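You operate a simulated robot arm through the tools that you are given. There is no shell and no other tool.

You are at the controls of a simulated robot arm. One attempt, no reset.

## Task
Try the red onion from the two-cup tray on the 65 mm hole, then put it in its tub.
Fine: slide that hole to the pointer, draw the trap slide and shut it again; the UNDER tub if it drops through, the OVER tub if it rests; put the tub's lid back on; leave the other onion in its cup.

Only the result counts: the job must be done as asked and must still hold three seconds after the hand-in. Knocking over, shifting, dropping, spilling or breaking anything else fails it. A push-on lid holds only when it is set on centred and level and pressed home; a screw cap is set on level and turned clockwise until tight.

## Robot
A 7-joint arm with a two-finger parallel gripper, fixed in place. Base frame: the origin is at the foot of the arm, x ahead of it, y to its left, z up; the work surface is at about z = 803. Lengths are in mm, angles in degrees, forces in N, time in s.
Its first joint turns from -132.0 to 132.0 degrees. Payload 3.91 kg.
Tool frame: the origin (TCP) lies between the finger pads and is the grasp point; the fingertips stand 30 mm ahead of it; z points along the fingers, y is the line along which they close. The gripper opens to 110 mm. The fingers are 20 mm wide and 10 mm thick; the gripper's body (48 by 112 mm) begins 55 mm behind the TCP.
Orientation is told as [roll, pitch, yaw] about the base's x, y, z axes, in that order, counted from this pose: with the fingers straight down and closing along the base's y, the tool's x points along the base's -x, its y along +y and its z along -z.

## Interface
- The arm moves only by the tool step_arm. Its argument "rows" is a list of rows, each a list of 7 numbers: the opening, from 0 (shut) to 1 (fully open), then the shift along the tool's x, y, z in units of 150 mm (1.0 is 150 mm), then the turn, a rotation vector about the tool's x, y, z in units of 90 degrees (1.0 is 90 degrees). In form: [[claw, x, y, z, ax, ay, az], ...]. A call has 1 to 20 rows; each row is the pose to reach, as a shift and turn from the pose commanded when the call began, along the tool's axes at that moment. A call with a number of a shift or a turn outside -1 to 1 is refused whole. A row lasts 0.2 s, in which the tool goes at most 50 mm and 8.6 degrees; a call with a longer step from one row to the next is refused whole, and so is a gripper value outside its range. Where a pose cannot be reached the arm comes as near as it can. A force on the tool above 70 N (or 10 N above the force at the start of the call, whichever is more), or a blocked arm, ends the call early, and 0.2 s more pass. Each finger travels about 108 mm/s and halts on what it meets, pressing with about 43 N; the grip force reading is that of the motor and also rises with nothing between the fingers. The clock runs only during rows and for 0.2 s after the last one: add rows that repeat a pose to give the fingers time. It gives the time, the measured TCP pose, the force on the tool (base axes), the opening and the grip force at its end, in the units of the frame above (readings bear some noise), with the torque about the TCP (base axes, N m) and any sound that the robot's microphone picked up.
- Cameras (640 x 400 px; columns grow to the right, rows downward): "scene" is fixed at [50.8, 649.8, 1588.8]; the picture's right is [-0.25, -0.97, 0.00], its down [-0.71, 0.18, -0.68] and it looks along [0.65, -0.17, -0.74] (base axes); focal length 348 px, centre (320, 200). "wrist" rides on the gripper at [72, 17, -103] in the tool frame; the picture's right is [-0.23, 0.97, 0.00], its down [-0.76, -0.18, -0.62] and it looks along [-0.61, -0.14, 0.78] (tool axes); focal length 222 px, centre (320, 200). There is no depth. A picture from a camera that has moved, and an enlarged one, comes with that camera's place and axes in the base frame and with its lens.
- capture(camera): a new picture of that camera. No time passes.
- zoom(camera, box): a new picture of the part [left, top, right, bottom] of that camera's present view, enlarged. No time passes.
- close_job(): hands the job in; it is judged then, once.

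Nothing tells you positions but the pictures and the camera data. Unless the task says otherwise, let go and move clear before handing in.

The tools are called after "Emit:" by a JSON object that holds its "method" and its "body". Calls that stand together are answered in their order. step_arm: Moves the arm, as the interface text tells. Its arguments: {"type":"object","properties":{"rows":{"type":"array","items":{"type":"array","items":{"type":"number"}}}},"required":["rows"]} The other tools are called the same way: capture (camera) takes a picture; zoom (camera, box) takes an enlarged picture of a part of a camera's view; close_job () hands the job in.

At the start:

```text
clock: 0.0
ee_pos: [701.3, 200.9, 1158.6]
orientation: [0.0, -0.1, 0.1]
contact_force: [-0.8, 0.6, 0.5]
ft_torque: [-0.01, 0.0, 0.01]
finger_gap: 110.0
grip_force: 0.1
```

scene: 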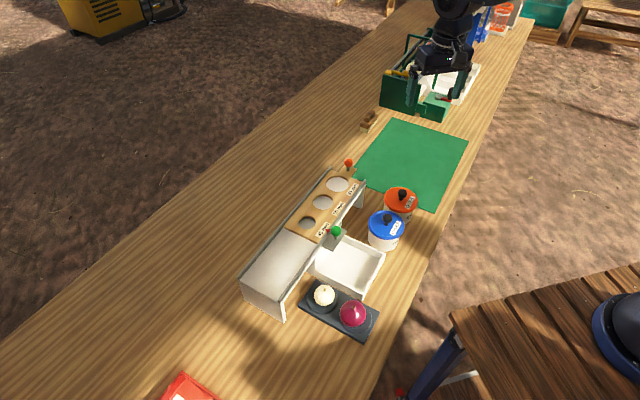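
wrist: 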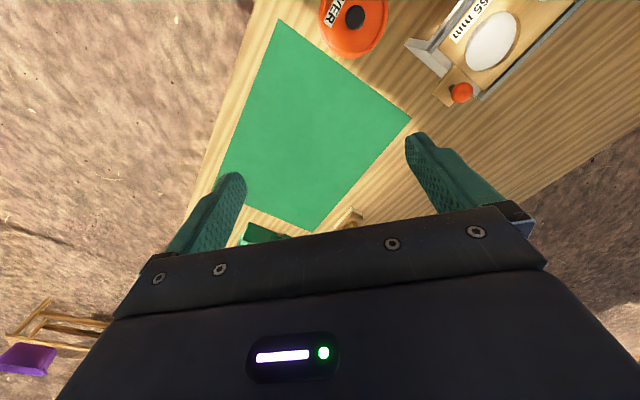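

I see a bench with a sizing gauge (slide with three holes), two tubs with orange and blue lids, a white tray and a two-cup tray with a white and a red onion. I'll look closer at each before moving.

Emit:
{"method": "zoom", "body": {"camera": "scene", "box": [230, 140, 430, 265]}}

Emit:
{"method": "zoom", "body": {"camera": "scene", "box": [230, 220, 430, 345]}}

Emit:
{"method": "zoom", "body": {"camera": "scene", "box": [290, 145, 390, 208]}}

Emit:
{"method": "zoom", "body": {"camera": "scene", "box": [290, 200, 390, 263]}}

Emit:
{"method": "zoom", "body": {"camera": "wrist", "box": [300, 0, 620, 200]}}

```text
3.20 times, centred on (330, 202) of scene
camera zoom: at [50.8, 649.8, 1588.8], right [-0.25, -0.97, 0.0], down [-0.71, 0.18, -0.68], along [0.65, -0.17, -0.74], focal length 1114 px, centre (288, 192)
```

zoom: 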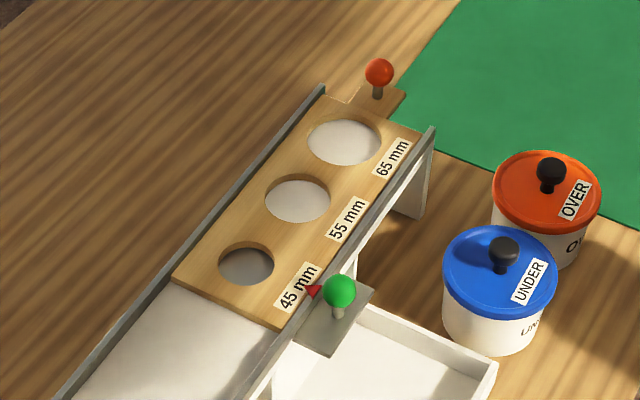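

```text
3.20 times, centred on (330, 282) of scene
camera zoom: at [50.8, 649.8, 1588.8], right [-0.25, -0.97, 0.0], down [-0.71, 0.18, -0.68], along [0.65, -0.17, -0.74], focal length 1114 px, centre (288, -64)
```

zoom: 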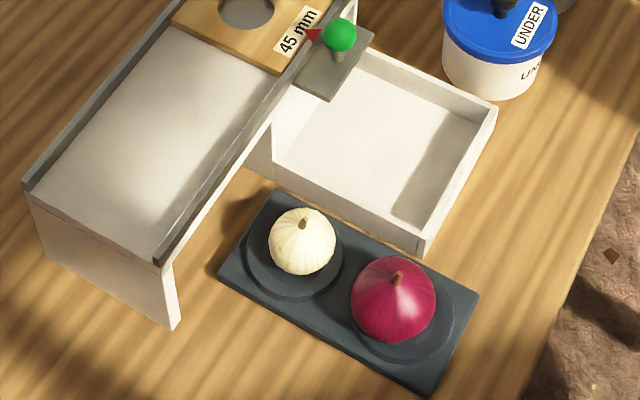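

```text
6.35 times, centred on (340, 176) of scene
camera zoom: at [50.8, 649.8, 1588.8], right [-0.25, -0.97, 0.0], down [-0.71, 0.18, -0.68], along [0.65, -0.17, -0.74], focal length 2210 px, centre (193, 349)
```

zoom: 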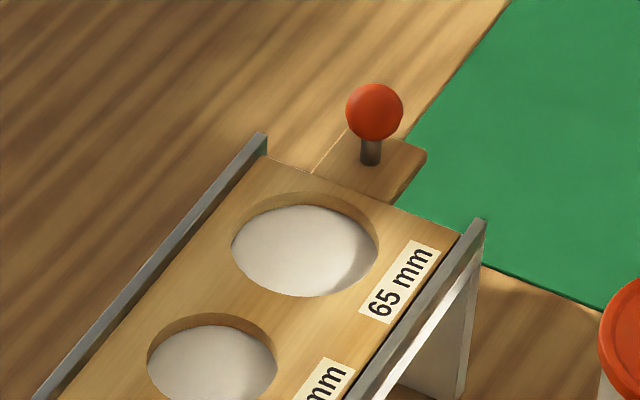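

```text
6.35 times, centred on (340, 232) of scene
camera zoom: at [50.8, 649.8, 1588.8], right [-0.25, -0.97, 0.0], down [-0.71, 0.18, -0.68], along [0.65, -0.17, -0.74], focal length 2210 px, centre (193, -0)
```

zoom: 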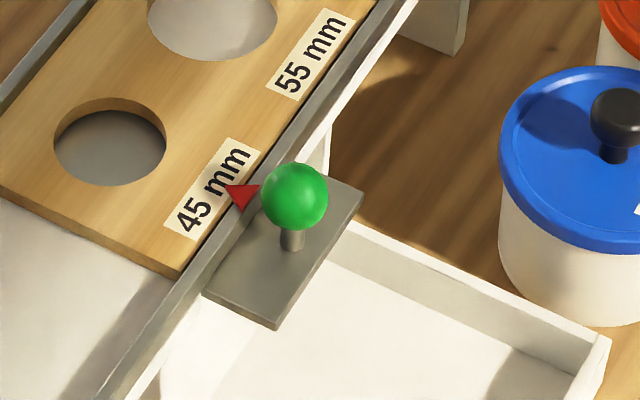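

```text
2.00 times, centred on (460, 100) of wrist
camera zoom: at [630.6, 217.8, 1261.5], right [0.23, 0.97, 0.0], down [0.76, -0.18, 0.62], along [0.61, -0.14, -0.78], focal length 444 px, centre (40, 400)
```

zoom: 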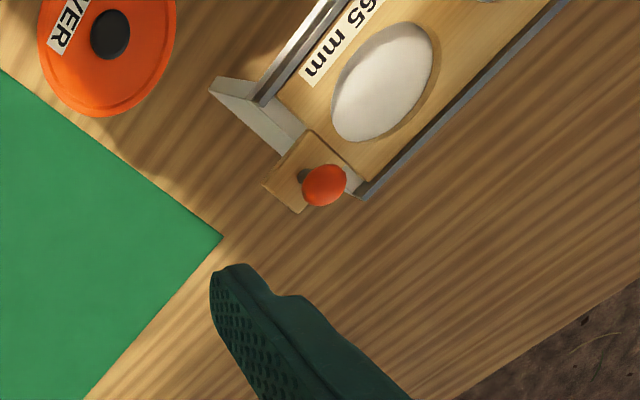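

The gauge runs at about 45° on the bench. The red knob of the hole board is near (747, 389, 937), and the 45 mm hole is at the pointer now, so the board must slide about 159 mm. I'll go above the red knob, turned 45°, for a closer look.

Emit:
{"method": "step_arm", "body": {"rows": [[1, -0.044, 0.132, 0.056, 0, 0, -0.0714], [1, -0.088, 0.265, 0.111, 0, 0, -0.143], [1, -0.132, 0.397, 0.167, 0, 0, -0.214], [1, -0.176, 0.53, 0.223, 0, 0, -0.286], [1, -0.22, 0.662, 0.279, 0, 0, -0.357], [1, -0.264, 0.795, 0.334, 0, 0, -0.429], [1, -0.308, 0.927, 0.39, 0, 0, -0.5], [1, -0.308, 0.927, 0.39, 0, 0, -0.5]]}}

Emit:
{"method": "capture", "body": {"camera": "wrist"}}

Emit:
{"method": "capture", "body": {"camera": "scene"}}

```text
clock: 1.8
ee_pos: [745.8, 343.3, 1100.3]
orientation: [0.0, 0.0, 45.1]
contact_force: [-0.4, -0.2, 0.2]
ft_torque: [0.0, -0.01, -0.04]
finger_gap: 110.0
grip_force: 0.1
```

```text
taken
camera wrist: at [684.6, 302.2, 1203.5], right [-0.53, 0.85, 0.0], down [0.66, 0.41, 0.62], along [0.53, 0.33, -0.78], focal length 222 px, centre (320, 200)
```

wrist: 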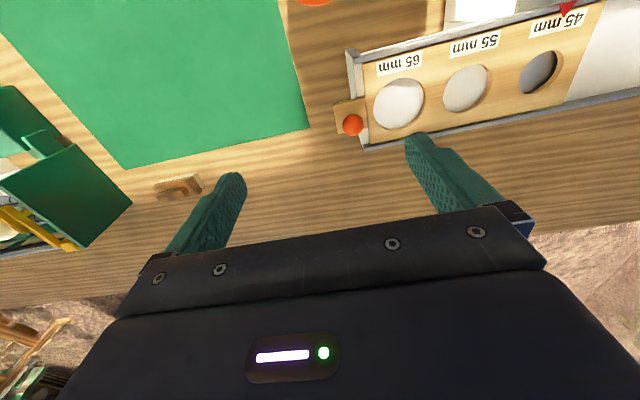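

```text
taken
```

scene: 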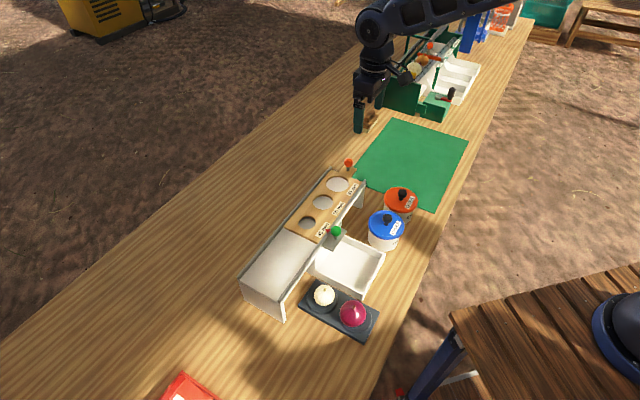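

Emit:
{"method": "zoom", "body": {"camera": "wrist", "box": [320, 0, 640, 200]}}

Emit:
{"method": "zoom", "body": {"camera": "wrist", "box": [320, 40, 440, 160]}}

Emit:
{"method": "zoom", "body": {"camera": "wrist", "box": [480, 0, 640, 120]}}

```text
2.00 times, centred on (480, 100) of wrist
camera zoom: at [684.6, 302.2, 1203.5], right [-0.53, 0.85, 0.0], down [0.66, 0.41, 0.62], along [0.53, 0.33, -0.78], focal length 444 px, centre (0, 400)
```

zoom: 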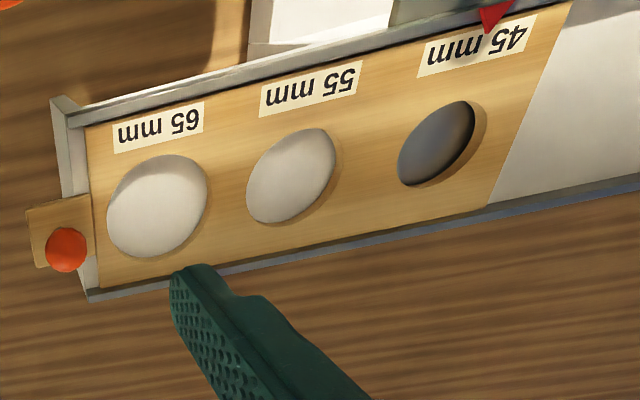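

```text
3.33 times, centred on (380, 100) of wrist
camera zoom: at [684.6, 302.2, 1203.5], right [-0.53, 0.85, 0.0], down [0.66, 0.41, 0.62], along [0.53, 0.33, -0.78], focal length 740 px, centre (120, 533)
```

zoom: 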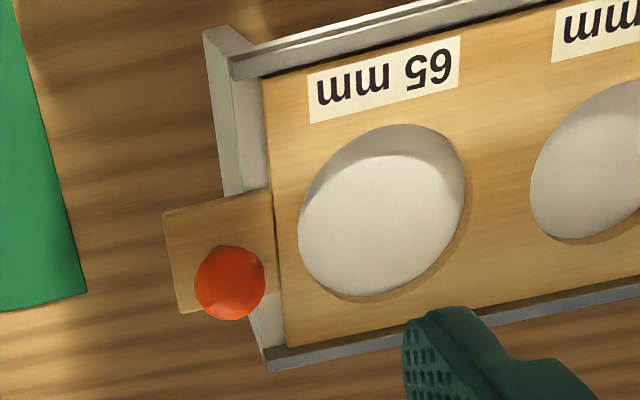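

```text
3.33 times, centred on (560, 60) of wrist
camera zoom: at [684.6, 302.2, 1203.5], right [-0.53, 0.85, 0.0], down [0.66, 0.41, 0.62], along [0.53, 0.33, -0.78], focal length 740 px, centre (-480, 667)
```

zoom: 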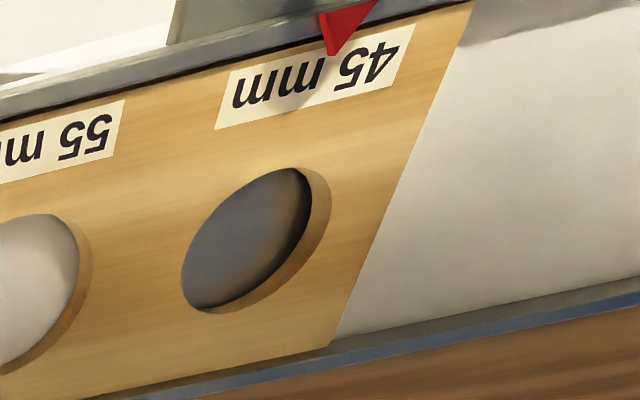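

The pictures agree on the knob at about (746.5, 388, 937) and holes spaced about 80 mm. I'll move above the knob with the fingers half closed.

Emit:
{"method": "step_arm", "body": {"rows": [[0.55, -0.073, 0.076, 0.222, 0, 0, 0], [0.55, -0.146, 0.153, 0.444, 0, 0, 0], [0.55, -0.219, 0.229, 0.667, 0, 0, 0], [0.55, -0.219, 0.229, 0.667, 0, 0, 0]]}}

Emit:
{"method": "capture", "body": {"camera": "wrist"}}

Emit:
{"method": "zoom", "body": {"camera": "scene", "box": [290, 120, 418, 200]}}

```text
clock: 2.8
ee_pos: [746.4, 390.9, 998.1]
orientation: [0.0, 0.0, 45.0]
contact_force: [-0.3, -0.3, 0.6]
ft_torque: [0.02, 0.0, 0.0]
finger_gap: 60.6
grip_force: 0.2
```

```text
taken
camera wrist: at [684.3, 350.3, 1101.5], right [-0.53, 0.85, 0.0], down [0.66, 0.41, 0.62], along [0.53, 0.33, -0.78], focal length 222 px, centre (320, 200)
```

wrist: 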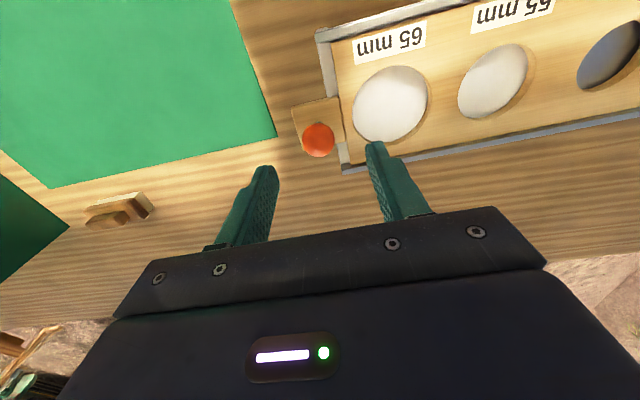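

```text
5.00 times, centred on (354, 160) of scene
camera zoom: at [50.8, 649.8, 1588.8], right [-0.25, -0.97, 0.0], down [-0.71, 0.18, -0.68], along [0.65, -0.17, -0.74], focal length 1740 px, centre (150, 400)
```

zoom: 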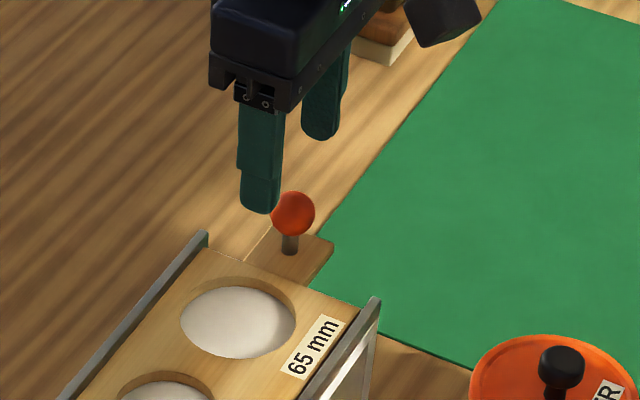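

Knob is centred between the fingers; descending to grip it.

Emit:
{"method": "step_arm", "body": {"rows": [[0.55, 0, 0, 0.1, 0, 0, 0], [0.55, 0, 0, 0.2, 0, 0, 0], [0.55, 0, 0, 0.307, 0, 0, 0], [0.55, 0, 0, 0.307, 0, 0, 0]]}}

Emit:
{"method": "zoom", "body": {"camera": "scene", "box": [290, 120, 418, 200]}}

Emit:
{"method": "capture", "body": {"camera": "wrist"}}

```text
clock: 3.8
ee_pos: [746.0, 389.2, 951.9]
orientation: [-0.1, 0.0, 45.0]
contact_force: [0.0, 0.3, 0.3]
ft_torque: [-0.01, -0.01, 0.01]
finger_gap: 60.7
grip_force: 0.1
```

```text
5.00 times, centred on (354, 160) of scene
camera zoom: at [50.8, 649.8, 1588.8], right [-0.25, -0.97, 0.0], down [-0.71, 0.18, -0.68], along [0.65, -0.17, -0.74], focal length 1740 px, centre (150, 400)
```

zoom: 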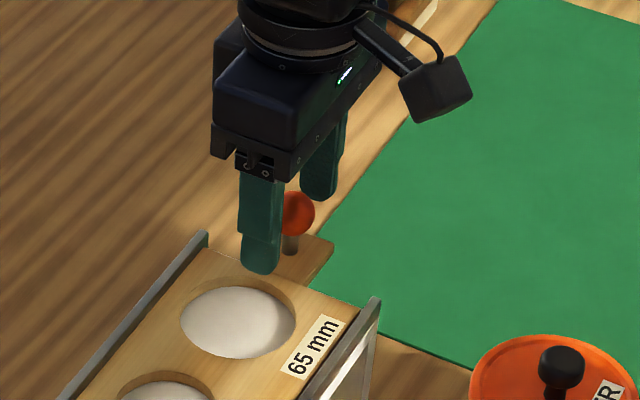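

```text
taken
camera wrist: at [683.8, 348.2, 1057.0], right [-0.53, 0.85, 0.0], down [0.66, 0.41, 0.62], along [0.53, 0.33, -0.78], focal length 222 px, centre (320, 200)
```

wrist: 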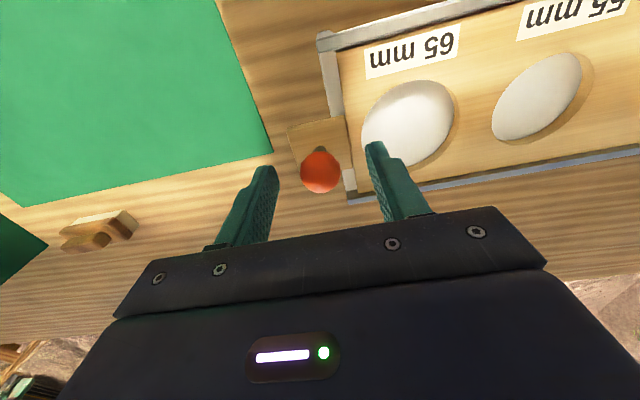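

Emit:
{"method": "step_arm", "body": {"rows": [[0.3, 0, 0, 0, 0, 0, 0], [0.15, 0, 0, 0, 0, 0, 0], [0.1, 0, 0, 0, 0, 0, 0], [0.1, 0, 0, 0, 0, 0, 0]]}}

Emit:
{"method": "capture", "body": {"camera": "wrist"}}

```text
clock: 4.8
ee_pos: [744.7, 387.8, 952.9]
orientation: [-0.1, 0.0, 45.0]
contact_force: [-5.9, 6.4, -2.2]
ft_torque: [0.17, 0.05, 0.02]
finger_gap: 25.5
grip_force: 45.2
```

```text
taken
camera wrist: at [683.4, 348.6, 1057.1], right [-0.53, 0.85, 0.0], down [0.66, 0.41, 0.62], along [0.53, 0.33, -0.78], focal length 222 px, centre (320, 200)
```

wrist: 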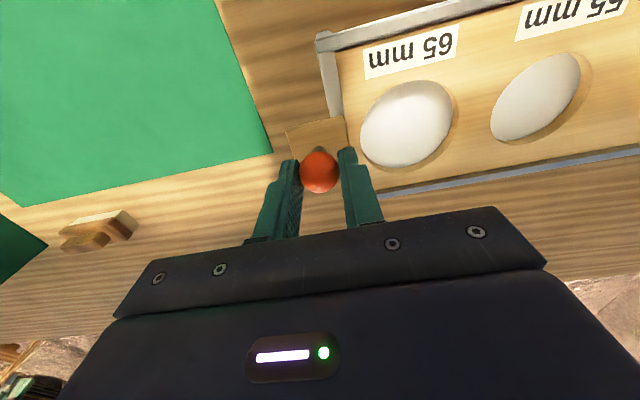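

Knob gripped (25.5 mm). Sliding a first 40 mm along the rails.

Emit:
{"method": "step_arm", "body": {"rows": [[0.1, 0, 0.067, 0, 0, 0, 0], [0.1, 0, 0.133, 0, 0, 0, 0], [0.1, 0, 0.2, 0, 0, 0, 0], [0.1, 0, 0.267, 0, 0, 0, 0]]}}

Emit:
{"method": "capture", "body": {"camera": "wrist"}}

```text
clock: 5.8
ee_pos: [717.6, 416.1, 954.0]
orientation: [0.0, 0.0, 44.9]
contact_force: [-6.4, -5.5, 3.9]
ft_torque: [-0.74, 0.97, 0.16]
finger_gap: 25.2
grip_force: 45.4
```

```text
taken
camera wrist: at [656.0, 376.1, 1057.1], right [-0.53, 0.85, 0.0], down [0.66, 0.41, 0.62], along [0.53, 0.33, -0.78], focal length 222 px, centre (320, 200)
```

wrist: 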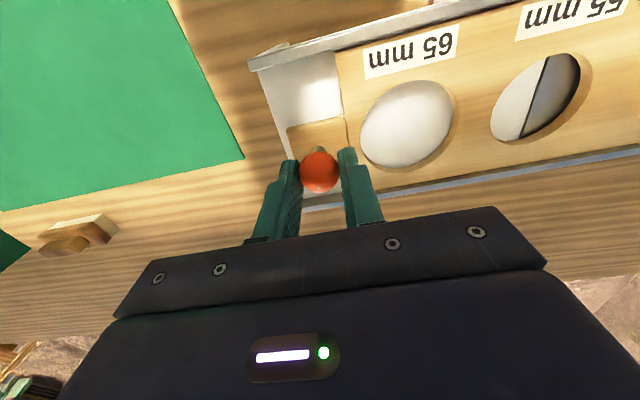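

Emit:
{"method": "step_arm", "body": {"rows": [[0.1, 0.001, 0.1, 0, 0, 0, 0], [0.1, 0.003, 0.2, 0, 0, 0, 0], [0.1, 0.005, 0.3, 0, 0, 0, 0], [0.1, 0.006, 0.4, 0, 0, 0, 0], [0.1, 0.006, 0.5, 0, 0, 0, 0], [0.1, 0.006, 0.6, 0, 0, 0, 0], [0.1, 0.006, 0.667, 0, 0, 0, 0], [0.1, 0.006, 0.667, 0, 0, 0, 0]]}}

Emit:
{"method": "capture", "body": {"camera": "wrist"}}

Emit:
{"method": "zoom", "body": {"camera": "scene", "box": [260, 180, 388, 260]}}

```text
clock: 7.6
ee_pos: [646.9, 487.6, 952.5]
orientation: [0.0, 0.1, 45.0]
contact_force: [-0.4, -0.1, 7.4]
ft_torque: [-0.42, 0.42, 0.0]
finger_gap: 25.4
grip_force: 44.5
```

```text
taken
camera wrist: at [585.0, 447.0, 1057.0], right [-0.53, 0.85, 0.0], down [0.66, 0.41, 0.62], along [0.53, 0.33, -0.78], focal length 222 px, centre (320, 200)
```

wrist: 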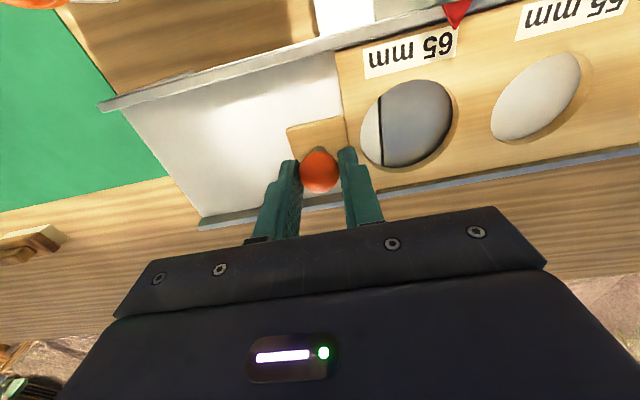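

```text
5.00 times, centred on (324, 220) of scene
camera zoom: at [50.8, 649.8, 1588.8], right [-0.25, -0.97, 0.0], down [-0.71, 0.18, -0.68], along [0.65, -0.17, -0.74], focal length 1740 px, centre (300, 100)
```

zoom: 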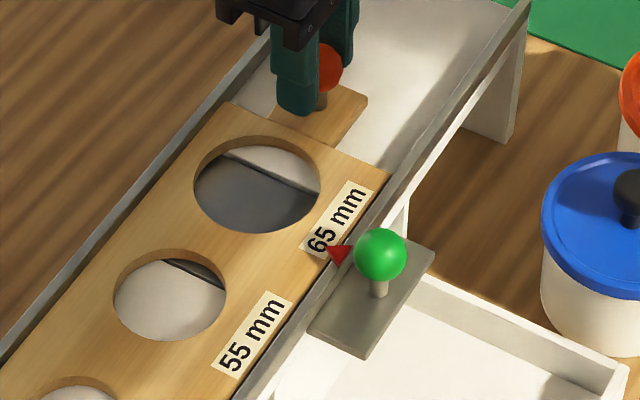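

Emit:
{"method": "zoom", "body": {"camera": "wrist", "box": [340, 0, 500, 180]}}

```text
2.22 times, centred on (420, 90) of wrist
camera zoom: at [585.0, 447.0, 1057.0], right [-0.53, 0.85, 0.0], down [0.66, 0.41, 0.62], along [0.53, 0.33, -0.78], focal length 494 px, centre (98, 444)
```

zoom: 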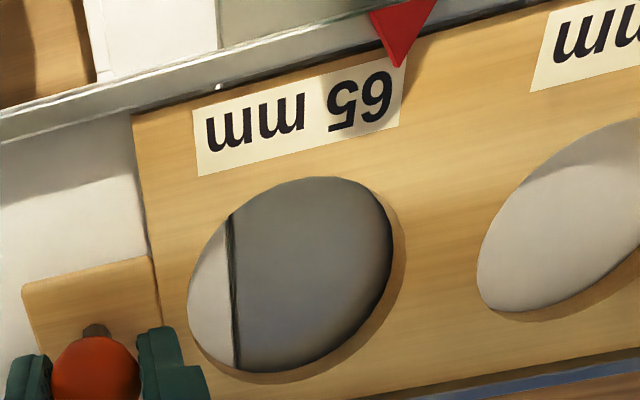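

About 20 mm remains to bring the 65 mm hole to the pointer.

Emit:
{"method": "step_arm", "body": {"rows": [[0.1, 0, 0.067, 0, 0, 0, 0], [0.1, 0, 0.135, 0, 0, 0, 0], [0.1, 0, 0.135, 0, 0, 0, 0]]}}

Emit:
{"method": "zoom", "body": {"camera": "wrist", "box": [340, 0, 500, 180]}}

Emit:
{"method": "zoom", "body": {"camera": "scene", "box": [270, 190, 370, 253]}}

```text
clock: 8.4
ee_pos: [633.1, 500.9, 952.9]
orientation: [0.0, 0.0, 45.0]
contact_force: [-3.6, 1.0, 6.6]
ft_torque: [0.26, -0.18, 0.06]
finger_gap: 25.7
grip_force: 44.7
```

```text
2.22 times, centred on (420, 90) of wrist
camera zoom: at [570.8, 461.3, 1057.0], right [-0.53, 0.85, 0.0], down [0.66, 0.41, 0.62], along [0.53, 0.33, -0.78], focal length 494 px, centre (98, 444)
```

zoom: 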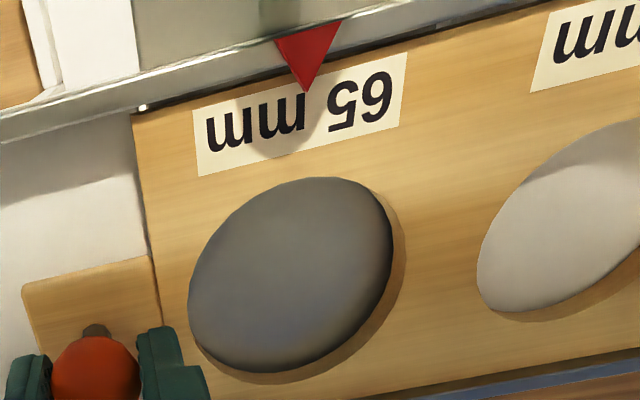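

```text
6.35 times, centred on (320, 222) of scene
camera zoom: at [50.8, 649.8, 1588.8], right [-0.25, -0.97, 0.0], down [-0.71, 0.18, -0.68], along [0.65, -0.17, -0.74], focal length 2210 px, centre (320, 64)
```

zoom: 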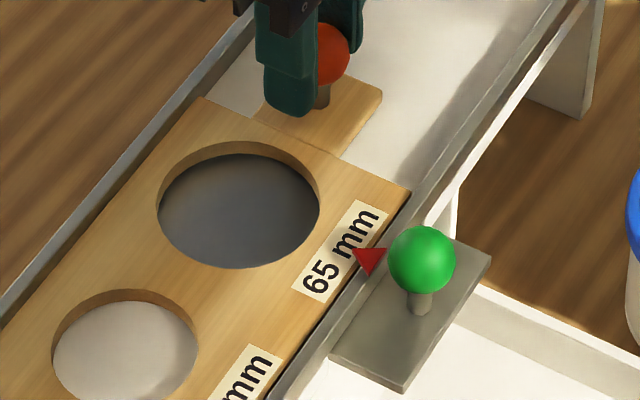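

The 65 mm hole is at the pointer within a millimetre. I'll release the knob, rise, and go over to look at the onion tray, the catch tray and the tubs.

Emit:
{"method": "step_arm", "body": {"rows": [[0.2, 0, 0, 0, 0, 0, 0], [0.35, 0, 0, 0, 0, 0, 0], [0.5, 0, 0, 0, 0, 0, 0], [0.5, 0, 0, -0.2, 0, 0, 0], [0.5, 0, 0, -0.5, 0, 0, 0], [0.6, 0, 0, -0.8, 0, 0, 0], [0.8, 0, 0, -1.0, 0, 0, 0]]}}

Emit:
{"method": "capture", "body": {"camera": "wrist"}}

Emit:
{"method": "capture", "body": {"camera": "scene"}}

```text
clock: 10.0
ee_pos: [631.6, 499.0, 1104.6]
orientation: [-0.1, 0.1, 45.0]
contact_force: [0.1, -0.2, -0.3]
ft_torque: [-0.02, -0.02, -0.01]
finger_gap: 88.1
grip_force: 0.1
```

```text
taken
camera wrist: at [570.2, 459.2, 1209.1], right [-0.53, 0.85, 0.0], down [0.66, 0.41, 0.62], along [0.53, 0.33, -0.78], focal length 222 px, centre (320, 200)
```

wrist: 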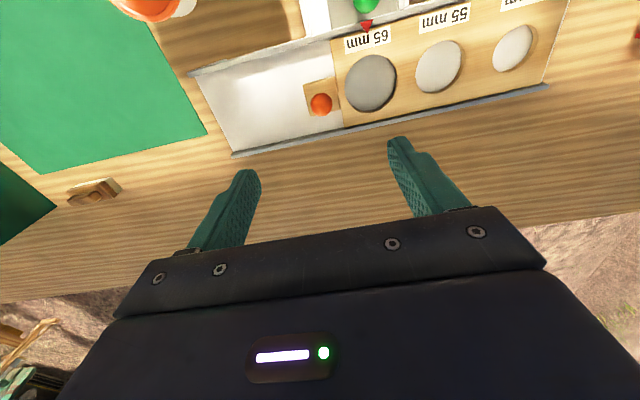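

```text
taken
```

scene: 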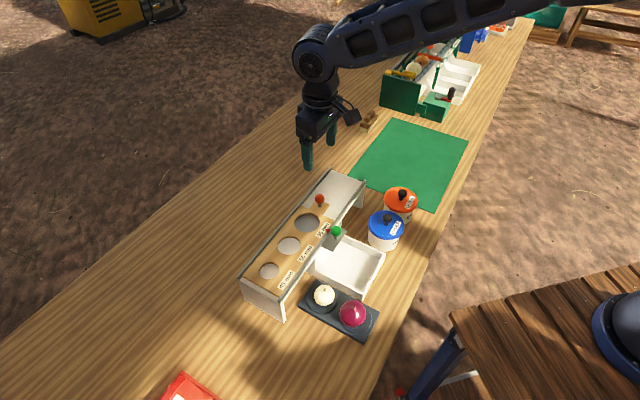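

Emit:
{"method": "step_arm", "body": {"rows": [[0.8, 0.19, 0.19, 0, 0, 0, 0], [0.8, 0.38, 0.38, 0, 0, 0, 0], [0.8, 0.57, 0.57, 0, 0, 0, 0], [0.8, 0.76, 0.76, 0, 0, 0, 0], [0.8, 0.95, 0.95, 0, 0, 0, 0], [0.8, 0.95, 0.95, 0, 0, 0, 0]]}}

Emit:
{"method": "capture", "body": {"camera": "wrist"}}

Emit:
{"method": "zoom", "body": {"camera": "wrist", "box": [180, 0, 480, 180]}}

```text
clock: 11.4
ee_pos: [431.5, 501.4, 1105.0]
orientation: [0.0, -0.1, 45.0]
contact_force: [-0.7, 0.1, 0.2]
ft_torque: [0.02, 0.01, -0.02]
finger_gap: 88.2
grip_force: 0.1
```

```text
taken
camera wrist: at [370.0, 460.8, 1209.0], right [-0.53, 0.85, 0.0], down [0.66, 0.41, 0.62], along [0.53, 0.33, -0.78], focal length 222 px, centre (320, 200)
```

wrist: 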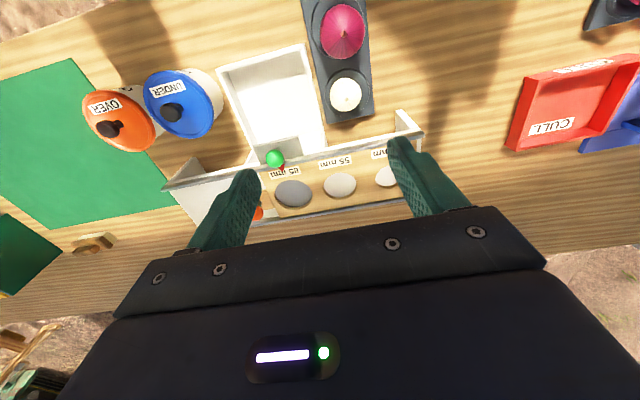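

```text
2.13 times, centred on (330, 90) of wrist
camera zoom: at [370.0, 460.8, 1209.0], right [-0.53, 0.85, 0.0], down [0.66, 0.41, 0.62], along [0.53, 0.33, -0.78], focal length 474 px, centre (299, 435)
```

zoom: 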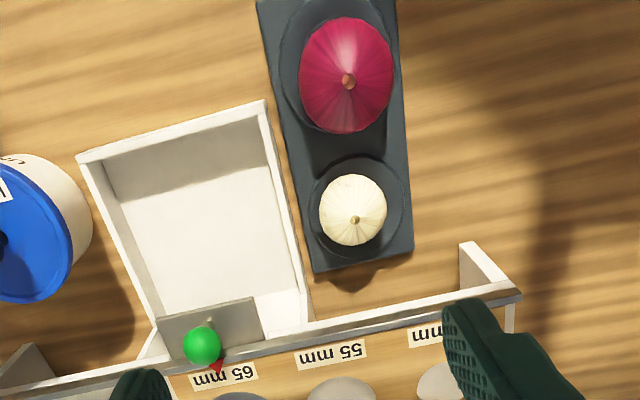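

I see the red onion near (362, 492), standing stem-up in the cup and about 58–60 mm wide. The catch tray wall is about 54 mm to one side. I'll move above it, turned to 38° to close across the tray.

Emit:
{"method": "step_arm", "body": {"rows": [[0.75, 0.073, 0.058, 0.193, 0, 0, 0.016], [0.75, 0.147, 0.117, 0.387, 0, 0, 0.031], [0.75, 0.22, 0.175, 0.58, 0, 0, 0.047], [0.75, 0.293, 0.233, 0.773, 0, 0, 0.062], [0.75, 0.367, 0.291, 0.933, 0, 0, 0.078], [0.75, 0.367, 0.291, 0.933, 0, 0, 0.078]]}}

Emit:
{"method": "capture", "body": {"camera": "wrist"}}

Emit:
{"method": "zoom", "body": {"camera": "scene", "box": [290, 240, 418, 340]}}

```text
clock: 12.8
ee_pos: [362.3, 491.7, 963.1]
orientation: [0.0, 0.1, 38.0]
contact_force: [0.7, -1.0, 1.1]
ft_torque: [-0.03, 0.0, 0.02]
finger_gap: 82.6
grip_force: 0.2
```

```text
taken
camera wrist: at [295.2, 460.2, 1067.4], right [-0.42, 0.91, 0.0], down [0.71, 0.33, 0.62], along [0.57, 0.26, -0.78], focal length 222 px, centre (320, 200)
```

wrist: 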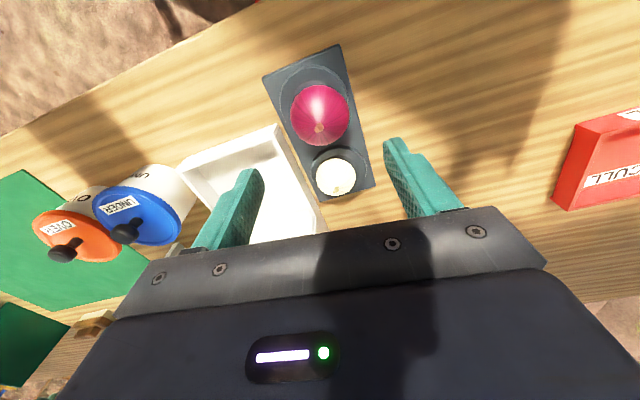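

```text
4.00 times, centred on (354, 290) of scene
camera zoom: at [50.8, 649.8, 1588.8], right [-0.25, -0.97, 0.0], down [-0.71, 0.18, -0.68], along [0.65, -0.17, -0.74], focal length 1392 px, centre (184, -160)
```

zoom: 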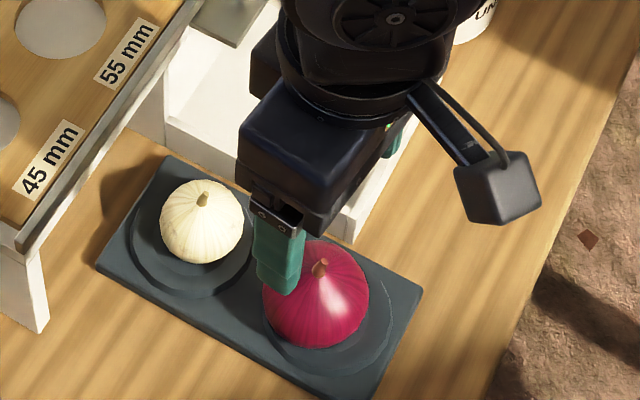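

Emit:
{"method": "zoom", "body": {"camera": "wrist", "box": [200, 40, 400, 220]}}

```text
2.22 times, centred on (300, 130) of wrist
camera zoom: at [295.2, 460.2, 1067.4], right [-0.42, 0.91, 0.0], down [0.71, 0.33, 0.62], along [0.57, 0.26, -0.78], focal length 494 px, centre (364, 356)
```

zoom: 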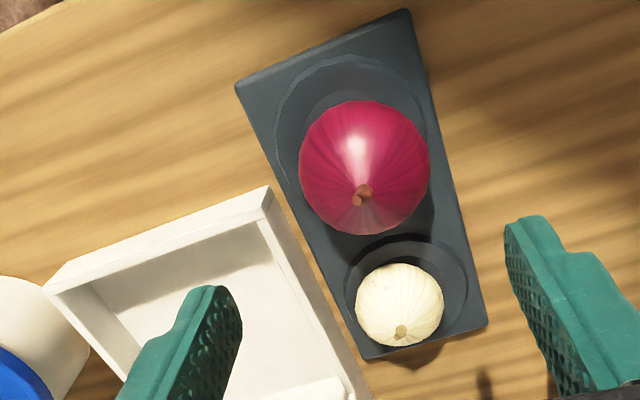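

The onion is centred under the tool. The catch tray's corner is close to one finger, so I'll narrow the opening to about 70 mm and descend in stages.

Emit:
{"method": "step_arm", "body": {"rows": [[0.64, 0, 0, 0.15, 0, 0, 0], [0.64, 0, 0, 0.3, 0, 0, 0], [0.64, 0, 0, 0.45, 0, 0, 0], [0.64, 0, 0, 0.6, 0, 0, 0], [0.64, 0, 0, 0.66, 0, 0, 0], [0.64, 0, 0, 0.66, 0, 0, 0]]}}

Emit:
{"method": "capture", "body": {"camera": "wrist"}}

Emit:
{"method": "zoom", "body": {"camera": "scene", "box": [290, 250, 418, 340]}}

```text
clock: 14.2
ee_pos: [361.1, 494.0, 864.2]
orientation: [0.0, -0.1, 38.0]
contact_force: [-0.6, 0.5, 0.1]
ft_torque: [0.0, 0.07, 0.02]
finger_gap: 70.5
grip_force: 0.0
```

```text
taken
camera wrist: at [295.0, 461.0, 968.4], right [-0.42, 0.91, 0.0], down [0.71, 0.33, 0.62], along [0.57, 0.26, -0.78], focal length 222 px, centre (320, 200)
```

wrist: 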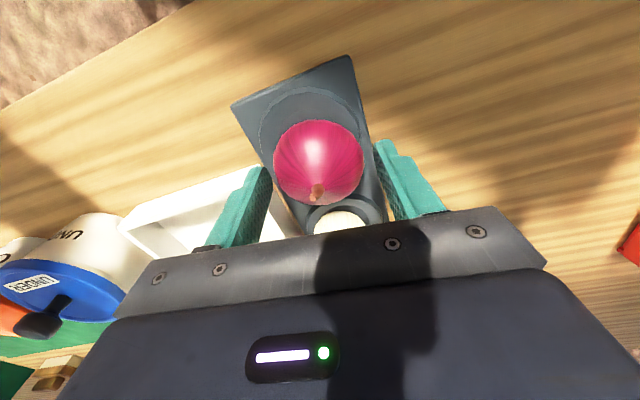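

```text
4.44 times, centred on (354, 295) of scene
camera zoom: at [50.8, 649.8, 1588.8], right [-0.25, -0.97, 0.0], down [-0.71, 0.18, -0.68], along [0.65, -0.17, -0.74], focal length 1547 px, centre (169, -222)
```

zoom: 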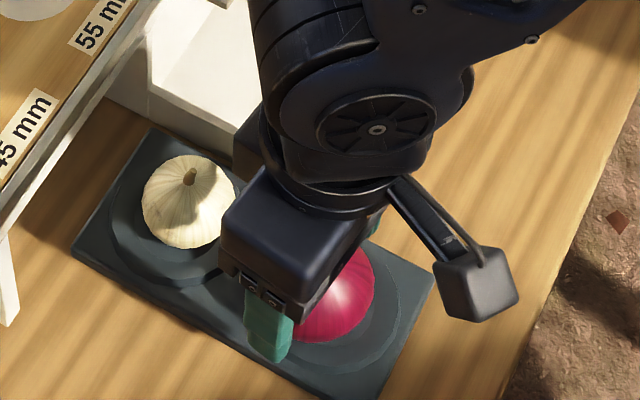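

Emit:
{"method": "step_arm", "body": {"rows": [[0.64, 0, 0, 0.04, 0, 0, 0], [0.64, 0, 0, 0.06, 0, 0, 0], [0.5, 0, 0, 0.06, 0, 0, 0], [0.45, 0, 0, 0.06, 0, 0, 0], [0.45, 0, 0, 0.06, 0, 0, 0], [0.45, 0, 0, 0.06, 0, 0, 0]]}}

Emit:
{"method": "capture", "body": {"camera": "wrist"}}

```text
clock: 15.6
ee_pos: [361.2, 493.8, 855.4]
orientation: [0.0, 0.0, 38.0]
contact_force: [-0.1, 0.6, 0.2]
ft_torque: [-0.02, -0.01, 0.01]
finger_gap: 59.4
grip_force: 43.2
```

```text
taken
camera wrist: at [294.8, 461.2, 959.0], right [-0.42, 0.91, 0.0], down [0.71, 0.33, 0.62], along [0.57, 0.26, -0.78], focal length 222 px, centre (320, 200)
```

wrist: 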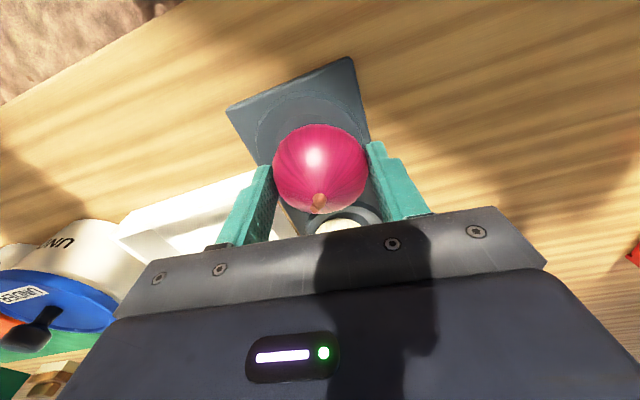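

Gripped at 59.4 mm. Lifting straight up.

Emit:
{"method": "step_arm", "body": {"rows": [[0.45, 0, 0, -0.1, 0, 0, 0], [0.45, 0, 0, -0.25, 0, 0, 0], [0.45, 0, 0, -0.5, 0, 0, 0], [0.45, 0, 0, -0.75, 0, 0, 0], [0.45, 0, 0, -1.0, 0, 0, 0], [0.45, 0, 0, -1.0, 0, 0, 0]]}}

Emit:
{"method": "capture", "body": {"camera": "wrist"}}

Emit:
{"method": "capture", "body": {"camera": "scene"}}

```text
clock: 17.0
ee_pos: [359.2, 494.2, 1005.2]
orientation: [-0.1, 0.0, 38.0]
contact_force: [-0.1, -0.7, 0.3]
ft_torque: [0.0, 0.0, 0.01]
finger_gap: 49.4
grip_force: 0.2
```

```text
taken
camera wrist: at [292.9, 461.9, 1108.9], right [-0.42, 0.91, 0.0], down [0.71, 0.33, 0.62], along [0.57, 0.26, -0.78], focal length 222 px, centre (320, 200)
```

wrist: 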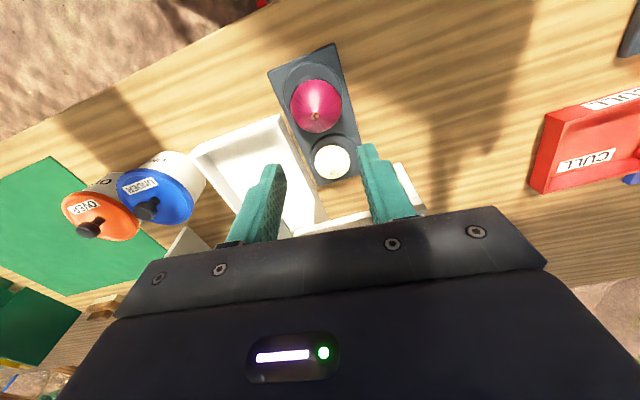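

```text
taken
```

scene: 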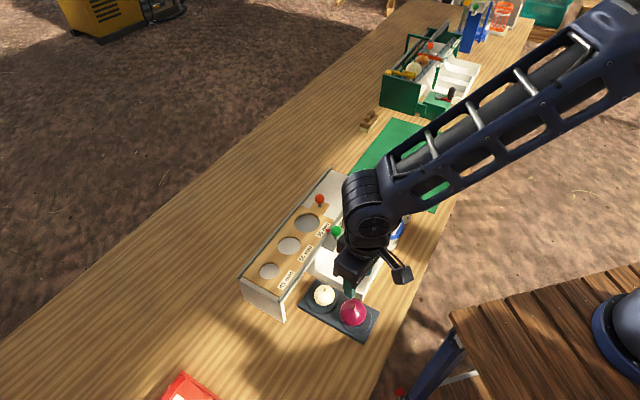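

The fingers slipped off; the onion stayed in its cup. I must grip lower. I'll check whether it moved.

Emit:
{"method": "zoom", "body": {"camera": "wrist", "box": [220, 30, 420, 210]}}

Emit:
{"method": "zoom", "body": {"camera": "scene", "box": [280, 265, 400, 345]}}

```text
2.22 times, centred on (320, 120) of wrist
camera zoom: at [292.9, 461.9, 1108.9], right [-0.42, 0.91, 0.0], down [0.71, 0.33, 0.62], along [0.57, 0.26, -0.78], focal length 494 px, centre (320, 378)
```

zoom: 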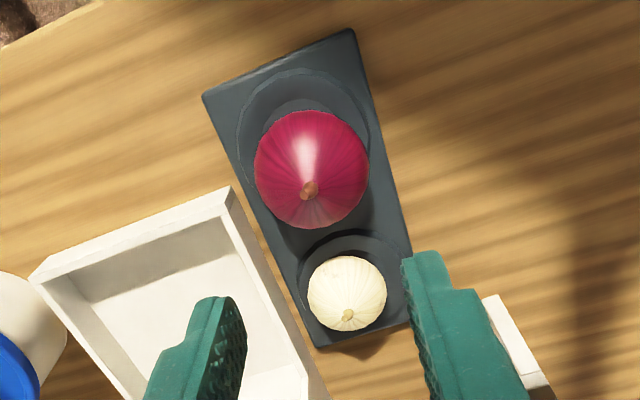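

```text
5.00 times, centred on (340, 305) of scene
camera zoom: at [50.8, 649.8, 1588.8], right [-0.25, -0.97, 0.0], down [-0.71, 0.18, -0.68], along [0.65, -0.17, -0.74], focal length 1740 px, centre (220, -325)
```

zoom: 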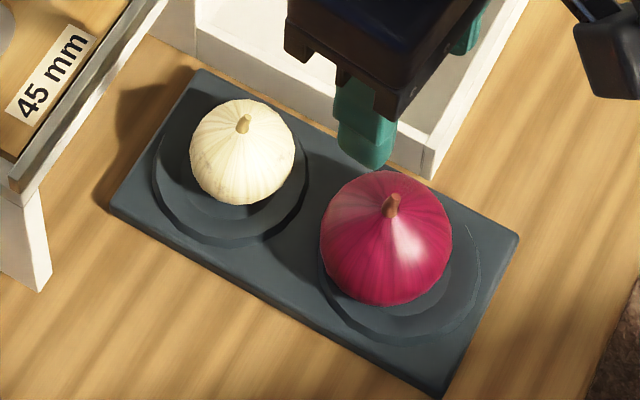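

The onion shifted only a few millimetres and still stands in its cup. I'll re-centre, go down and look again before gripping lower.

Emit:
{"method": "step_arm", "body": {"rows": [[0.66, -0.003, -0.008, 0.2, 0, 0, 0], [0.66, -0.007, -0.016, 0.4, 0, 0, 0], [0.66, -0.01, -0.025, 0.6, 0, 0, 0], [0.66, -0.013, -0.034, 0.8, 0, 0, 0], [0.66, -0.013, -0.034, 0.8, 0, 0, 0]]}}

Emit:
{"method": "capture", "body": {"camera": "wrist"}}

Emit:
{"method": "zoom", "body": {"camera": "wrist", "box": [220, 70, 420, 230]}}

```text
clock: 18.2
ee_pos: [366.0, 490.4, 883.1]
orientation: [0.1, 0.0, 38.1]
contact_force: [-1.0, 0.8, -0.4]
ft_torque: [0.0, 0.05, 0.02]
finger_gap: 72.7
grip_force: 0.0
```

```text
taken
camera wrist: at [299.3, 458.4, 987.4], right [-0.42, 0.91, 0.0], down [0.71, 0.33, 0.62], along [0.57, 0.26, -0.78], focal length 222 px, centre (320, 200)
```

wrist: 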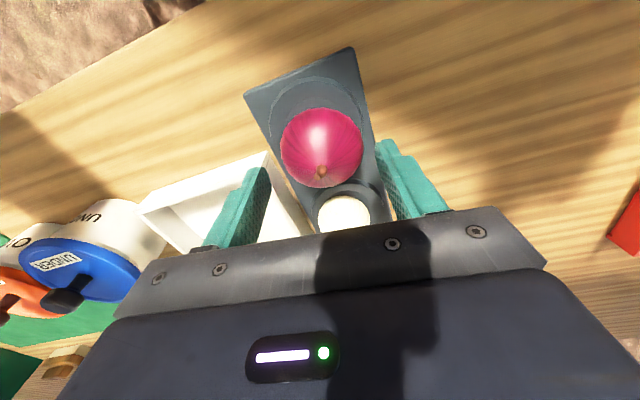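

```text
2.50 times, centred on (320, 150) of wrist
camera zoom: at [299.3, 458.4, 987.4], right [-0.42, 0.91, 0.0], down [0.71, 0.33, 0.62], along [0.57, 0.26, -0.78], focal length 555 px, centre (320, 325)
```

zoom: 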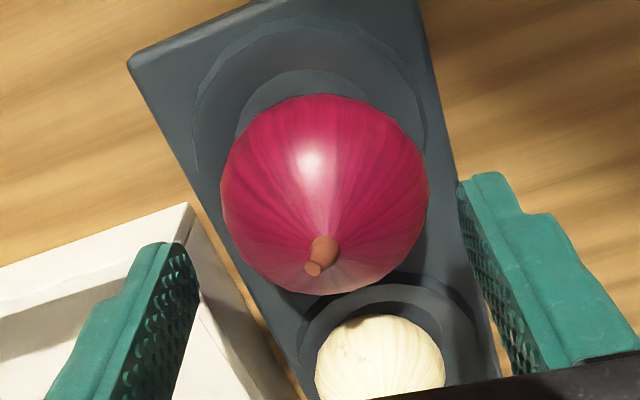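

The onion is centred, but the left finger would come down on the catch tray's corner. I'll turn 30° so both fingers clear the corner and the white onion, then look.

Emit:
{"method": "step_arm", "body": {"rows": [[0.66, 0.003, 0.005, 0, 0, 0, 0.083], [0.66, 0.005, 0.009, 0, 0, 0, 0.167], [0.66, 0.005, 0.009, 0, 0, 0, 0.25], [0.66, 0.005, 0.009, 0, 0, 0, 0.333], [0.66, 0.005, 0.009, 0, 0, 0, 0.333]]}}

Emit:
{"method": "zoom", "body": {"camera": "wrist", "box": [220, 70, 420, 230]}}

```text
clock: 19.4
ee_pos: [365.2, 492.0, 885.1]
orientation: [0.0, -0.1, 7.9]
contact_force: [0.2, 1.0, -0.6]
ft_torque: [-0.01, 0.0, 0.01]
finger_gap: 72.4
grip_force: 0.1
```

```text
2.50 times, centred on (320, 150) of wrist
camera zoom: at [292.1, 497.3, 988.9], right [0.09, 1.0, 0.0], down [0.78, -0.07, 0.62], along [0.62, -0.06, -0.78], focal length 555 px, centre (320, 325)
```

zoom: 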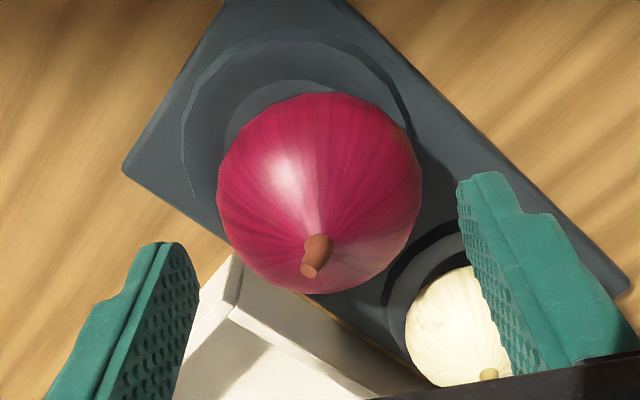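

Both fingers now have clearance. Descending to grip lower.

Emit:
{"method": "step_arm", "body": {"rows": [[0.66, 0, 0, 0.1, 0, 0, 0], [0.66, 0, 0, 0.2, 0, 0, 0], [0.66, 0, 0, 0.24, 0, 0, 0], [0.66, 0, 0, 0.26, 0, 0, 0], [0.66, 0, 0, 0.26, 0, 0, 0]]}}

Emit:
{"method": "capture", "body": {"camera": "wrist"}}

Emit:
{"method": "zoom", "body": {"camera": "scene", "box": [290, 265, 410, 345]}}

```text
clock: 20.6
ee_pos: [364.3, 491.5, 847.9]
orientation: [0.1, -0.2, 8.0]
contact_force: [-1.6, -2.2, 46.7]
ft_torque: [-1.93, -0.06, -0.53]
finger_gap: 73.6
grip_force: 1.3
```

```text
taken
camera wrist: at [292.1, 497.0, 951.3], right [0.09, 1.0, 0.0], down [0.78, -0.07, 0.62], along [0.62, -0.05, -0.78], focal length 222 px, centre (320, 200)
```

wrist: 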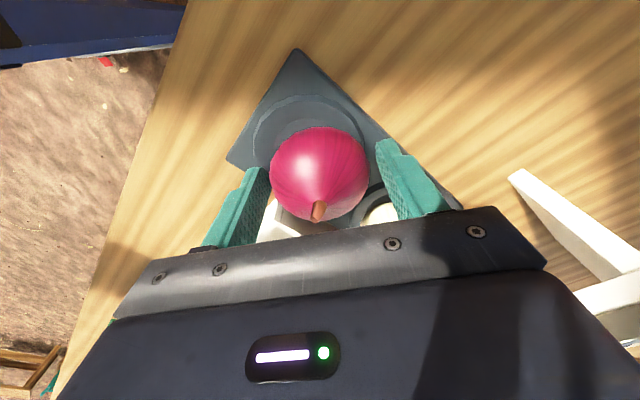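

```text
5.00 times, centred on (350, 305) of scene
camera zoom: at [50.8, 649.8, 1588.8], right [-0.25, -0.97, 0.0], down [-0.71, 0.18, -0.68], along [0.65, -0.17, -0.74], focal length 1740 px, centre (170, -325)
```

zoom: 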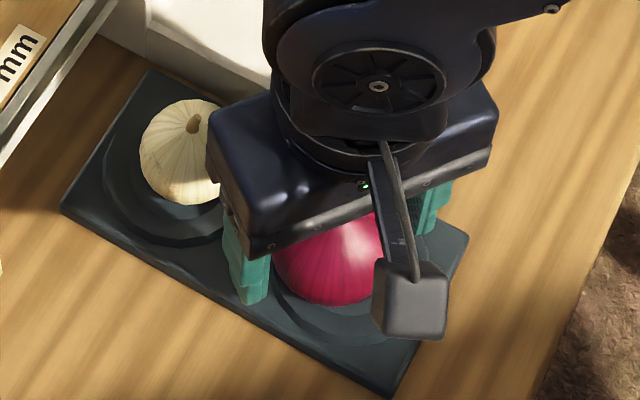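

The left finger touches the tray top (tips near z 818), so I'll rise 2–3 mm and then grip there.

Emit:
{"method": "step_arm", "body": {"rows": [[0.66, 0, 0, -0.018, 0, 0, 0], [0.66, 0, 0, -0.018, 0, 0, 0]]}}

```text
clock: 21.2
ee_pos: [364.8, 489.9, 848.3]
orientation: [-0.1, 0.1, 8.0]
contact_force: [-0.3, 0.2, 0.1]
ft_torque: [-0.02, 0.01, -0.01]
finger_gap: 72.3
grip_force: 0.0
```

Emit:
{"method": "step_arm", "body": {"rows": [[0.6, 0, 0, 0, 0, 0, 0], [0.5, 0, 0, 0, 0, 0, 0], [0.45, 0, 0, 0, 0, 0, 0], [0.4, 0, 0, 0, 0, 0, 0], [0.4, 0, 0, 0, 0, 0, 0]]}}

Emit:
{"method": "zoom", "body": {"camera": "wrist", "box": [220, 70, 420, 230]}}

```text
clock: 22.4
ee_pos: [365.2, 492.3, 848.6]
orientation: [0.0, 0.0, 8.0]
contact_force: [-0.9, 0.3, 0.7]
ft_torque: [-0.01, -0.01, -0.02]
finger_gap: 59.5
grip_force: 42.7
```

```text
2.50 times, centred on (320, 150) of wrist
camera zoom: at [292.2, 496.8, 952.6], right [0.09, 1.0, 0.0], down [0.78, -0.07, 0.62], along [0.62, -0.06, -0.78], focal length 555 px, centre (320, 325)
```

zoom: 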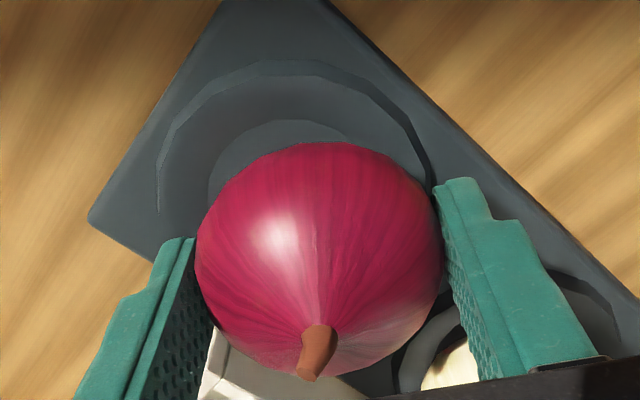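

Emit:
{"method": "step_arm", "body": {"rows": [[0.4, 0, 0, -0.01, 0, 0, 0], [0.4, 0, 0, -0.03, 0, 0, 0], [0.4, 0, 0, -0.06, 0, 0, 0], [0.4, 0, 0, -0.1, 0, 0, 0]]}}

Emit:
{"method": "zoom", "body": {"camera": "wrist", "box": [220, 70, 420, 230]}}

```text
clock: 23.4
ee_pos: [365.2, 492.2, 864.3]
orientation: [0.0, 0.0, 8.0]
contact_force: [1.4, -0.4, -1.6]
ft_torque: [0.02, -0.01, -0.01]
finger_gap: 59.7
grip_force: 42.9
```

```text
2.50 times, centred on (320, 150) of wrist
camera zoom: at [291.8, 497.5, 967.9], right [0.09, 1.0, 0.0], down [0.78, -0.07, 0.62], along [0.62, -0.06, -0.78], focal length 555 px, centre (320, 325)
```

zoom: 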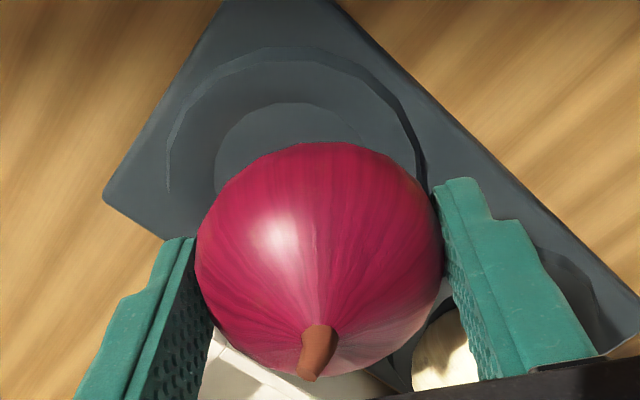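

The onion is held now. Lifting slowly and turning to yaw 0.

Emit:
{"method": "step_arm", "body": {"rows": [[0.4, 0, 0, -0.05, 0, 0, 0], [0.4, 0, 0, -0.12, 0, 0, 0], [0.4, 0, 0, -0.22, 0, 0, 0], [0.4, 0, 0, -0.34, 0, 0, 0], [0.4, 0, 0, -0.46, 0, 0, 0], [0.4, 0, 0, -0.58, 0, 0, 0.02], [0.4, 0, 0, -0.7, 0, 0, 0.04], [0.4, 0, 0, -0.82, 0, 0, 0.06], [0.4, 0, 0, -0.92, 0, 0, 0.08], [0.4, 0, 0, -1.0, 0, 0, 0.089], [0.4, 0, 0, -1.0, 0, 0, 0.089]]}}

Emit:
{"method": "capture", "body": {"camera": "wrist"}}

```text
clock: 25.8
ee_pos: [364.7, 490.5, 1015.4]
orientation: [0.0, 0.0, 0.0]
contact_force: [-0.6, 0.2, -0.8]
ft_torque: [-0.01, -0.01, 0.01]
finger_gap: 59.6
grip_force: 42.6
```

```text
taken
camera wrist: at [294.0, 506.6, 1118.6], right [0.23, 0.97, 0.0], down [0.76, -0.18, 0.62], along [0.61, -0.14, -0.78], focal length 222 px, centre (320, 200)
```

wrist: 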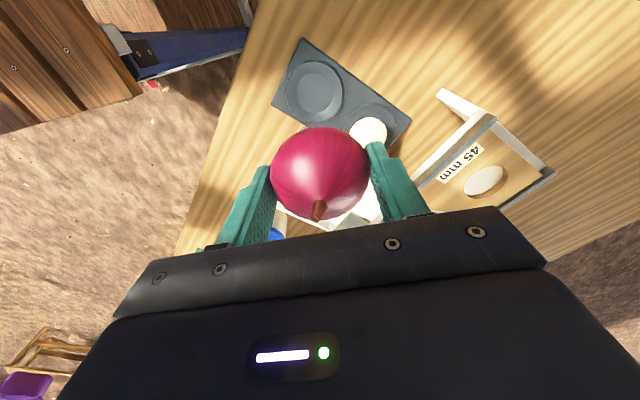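

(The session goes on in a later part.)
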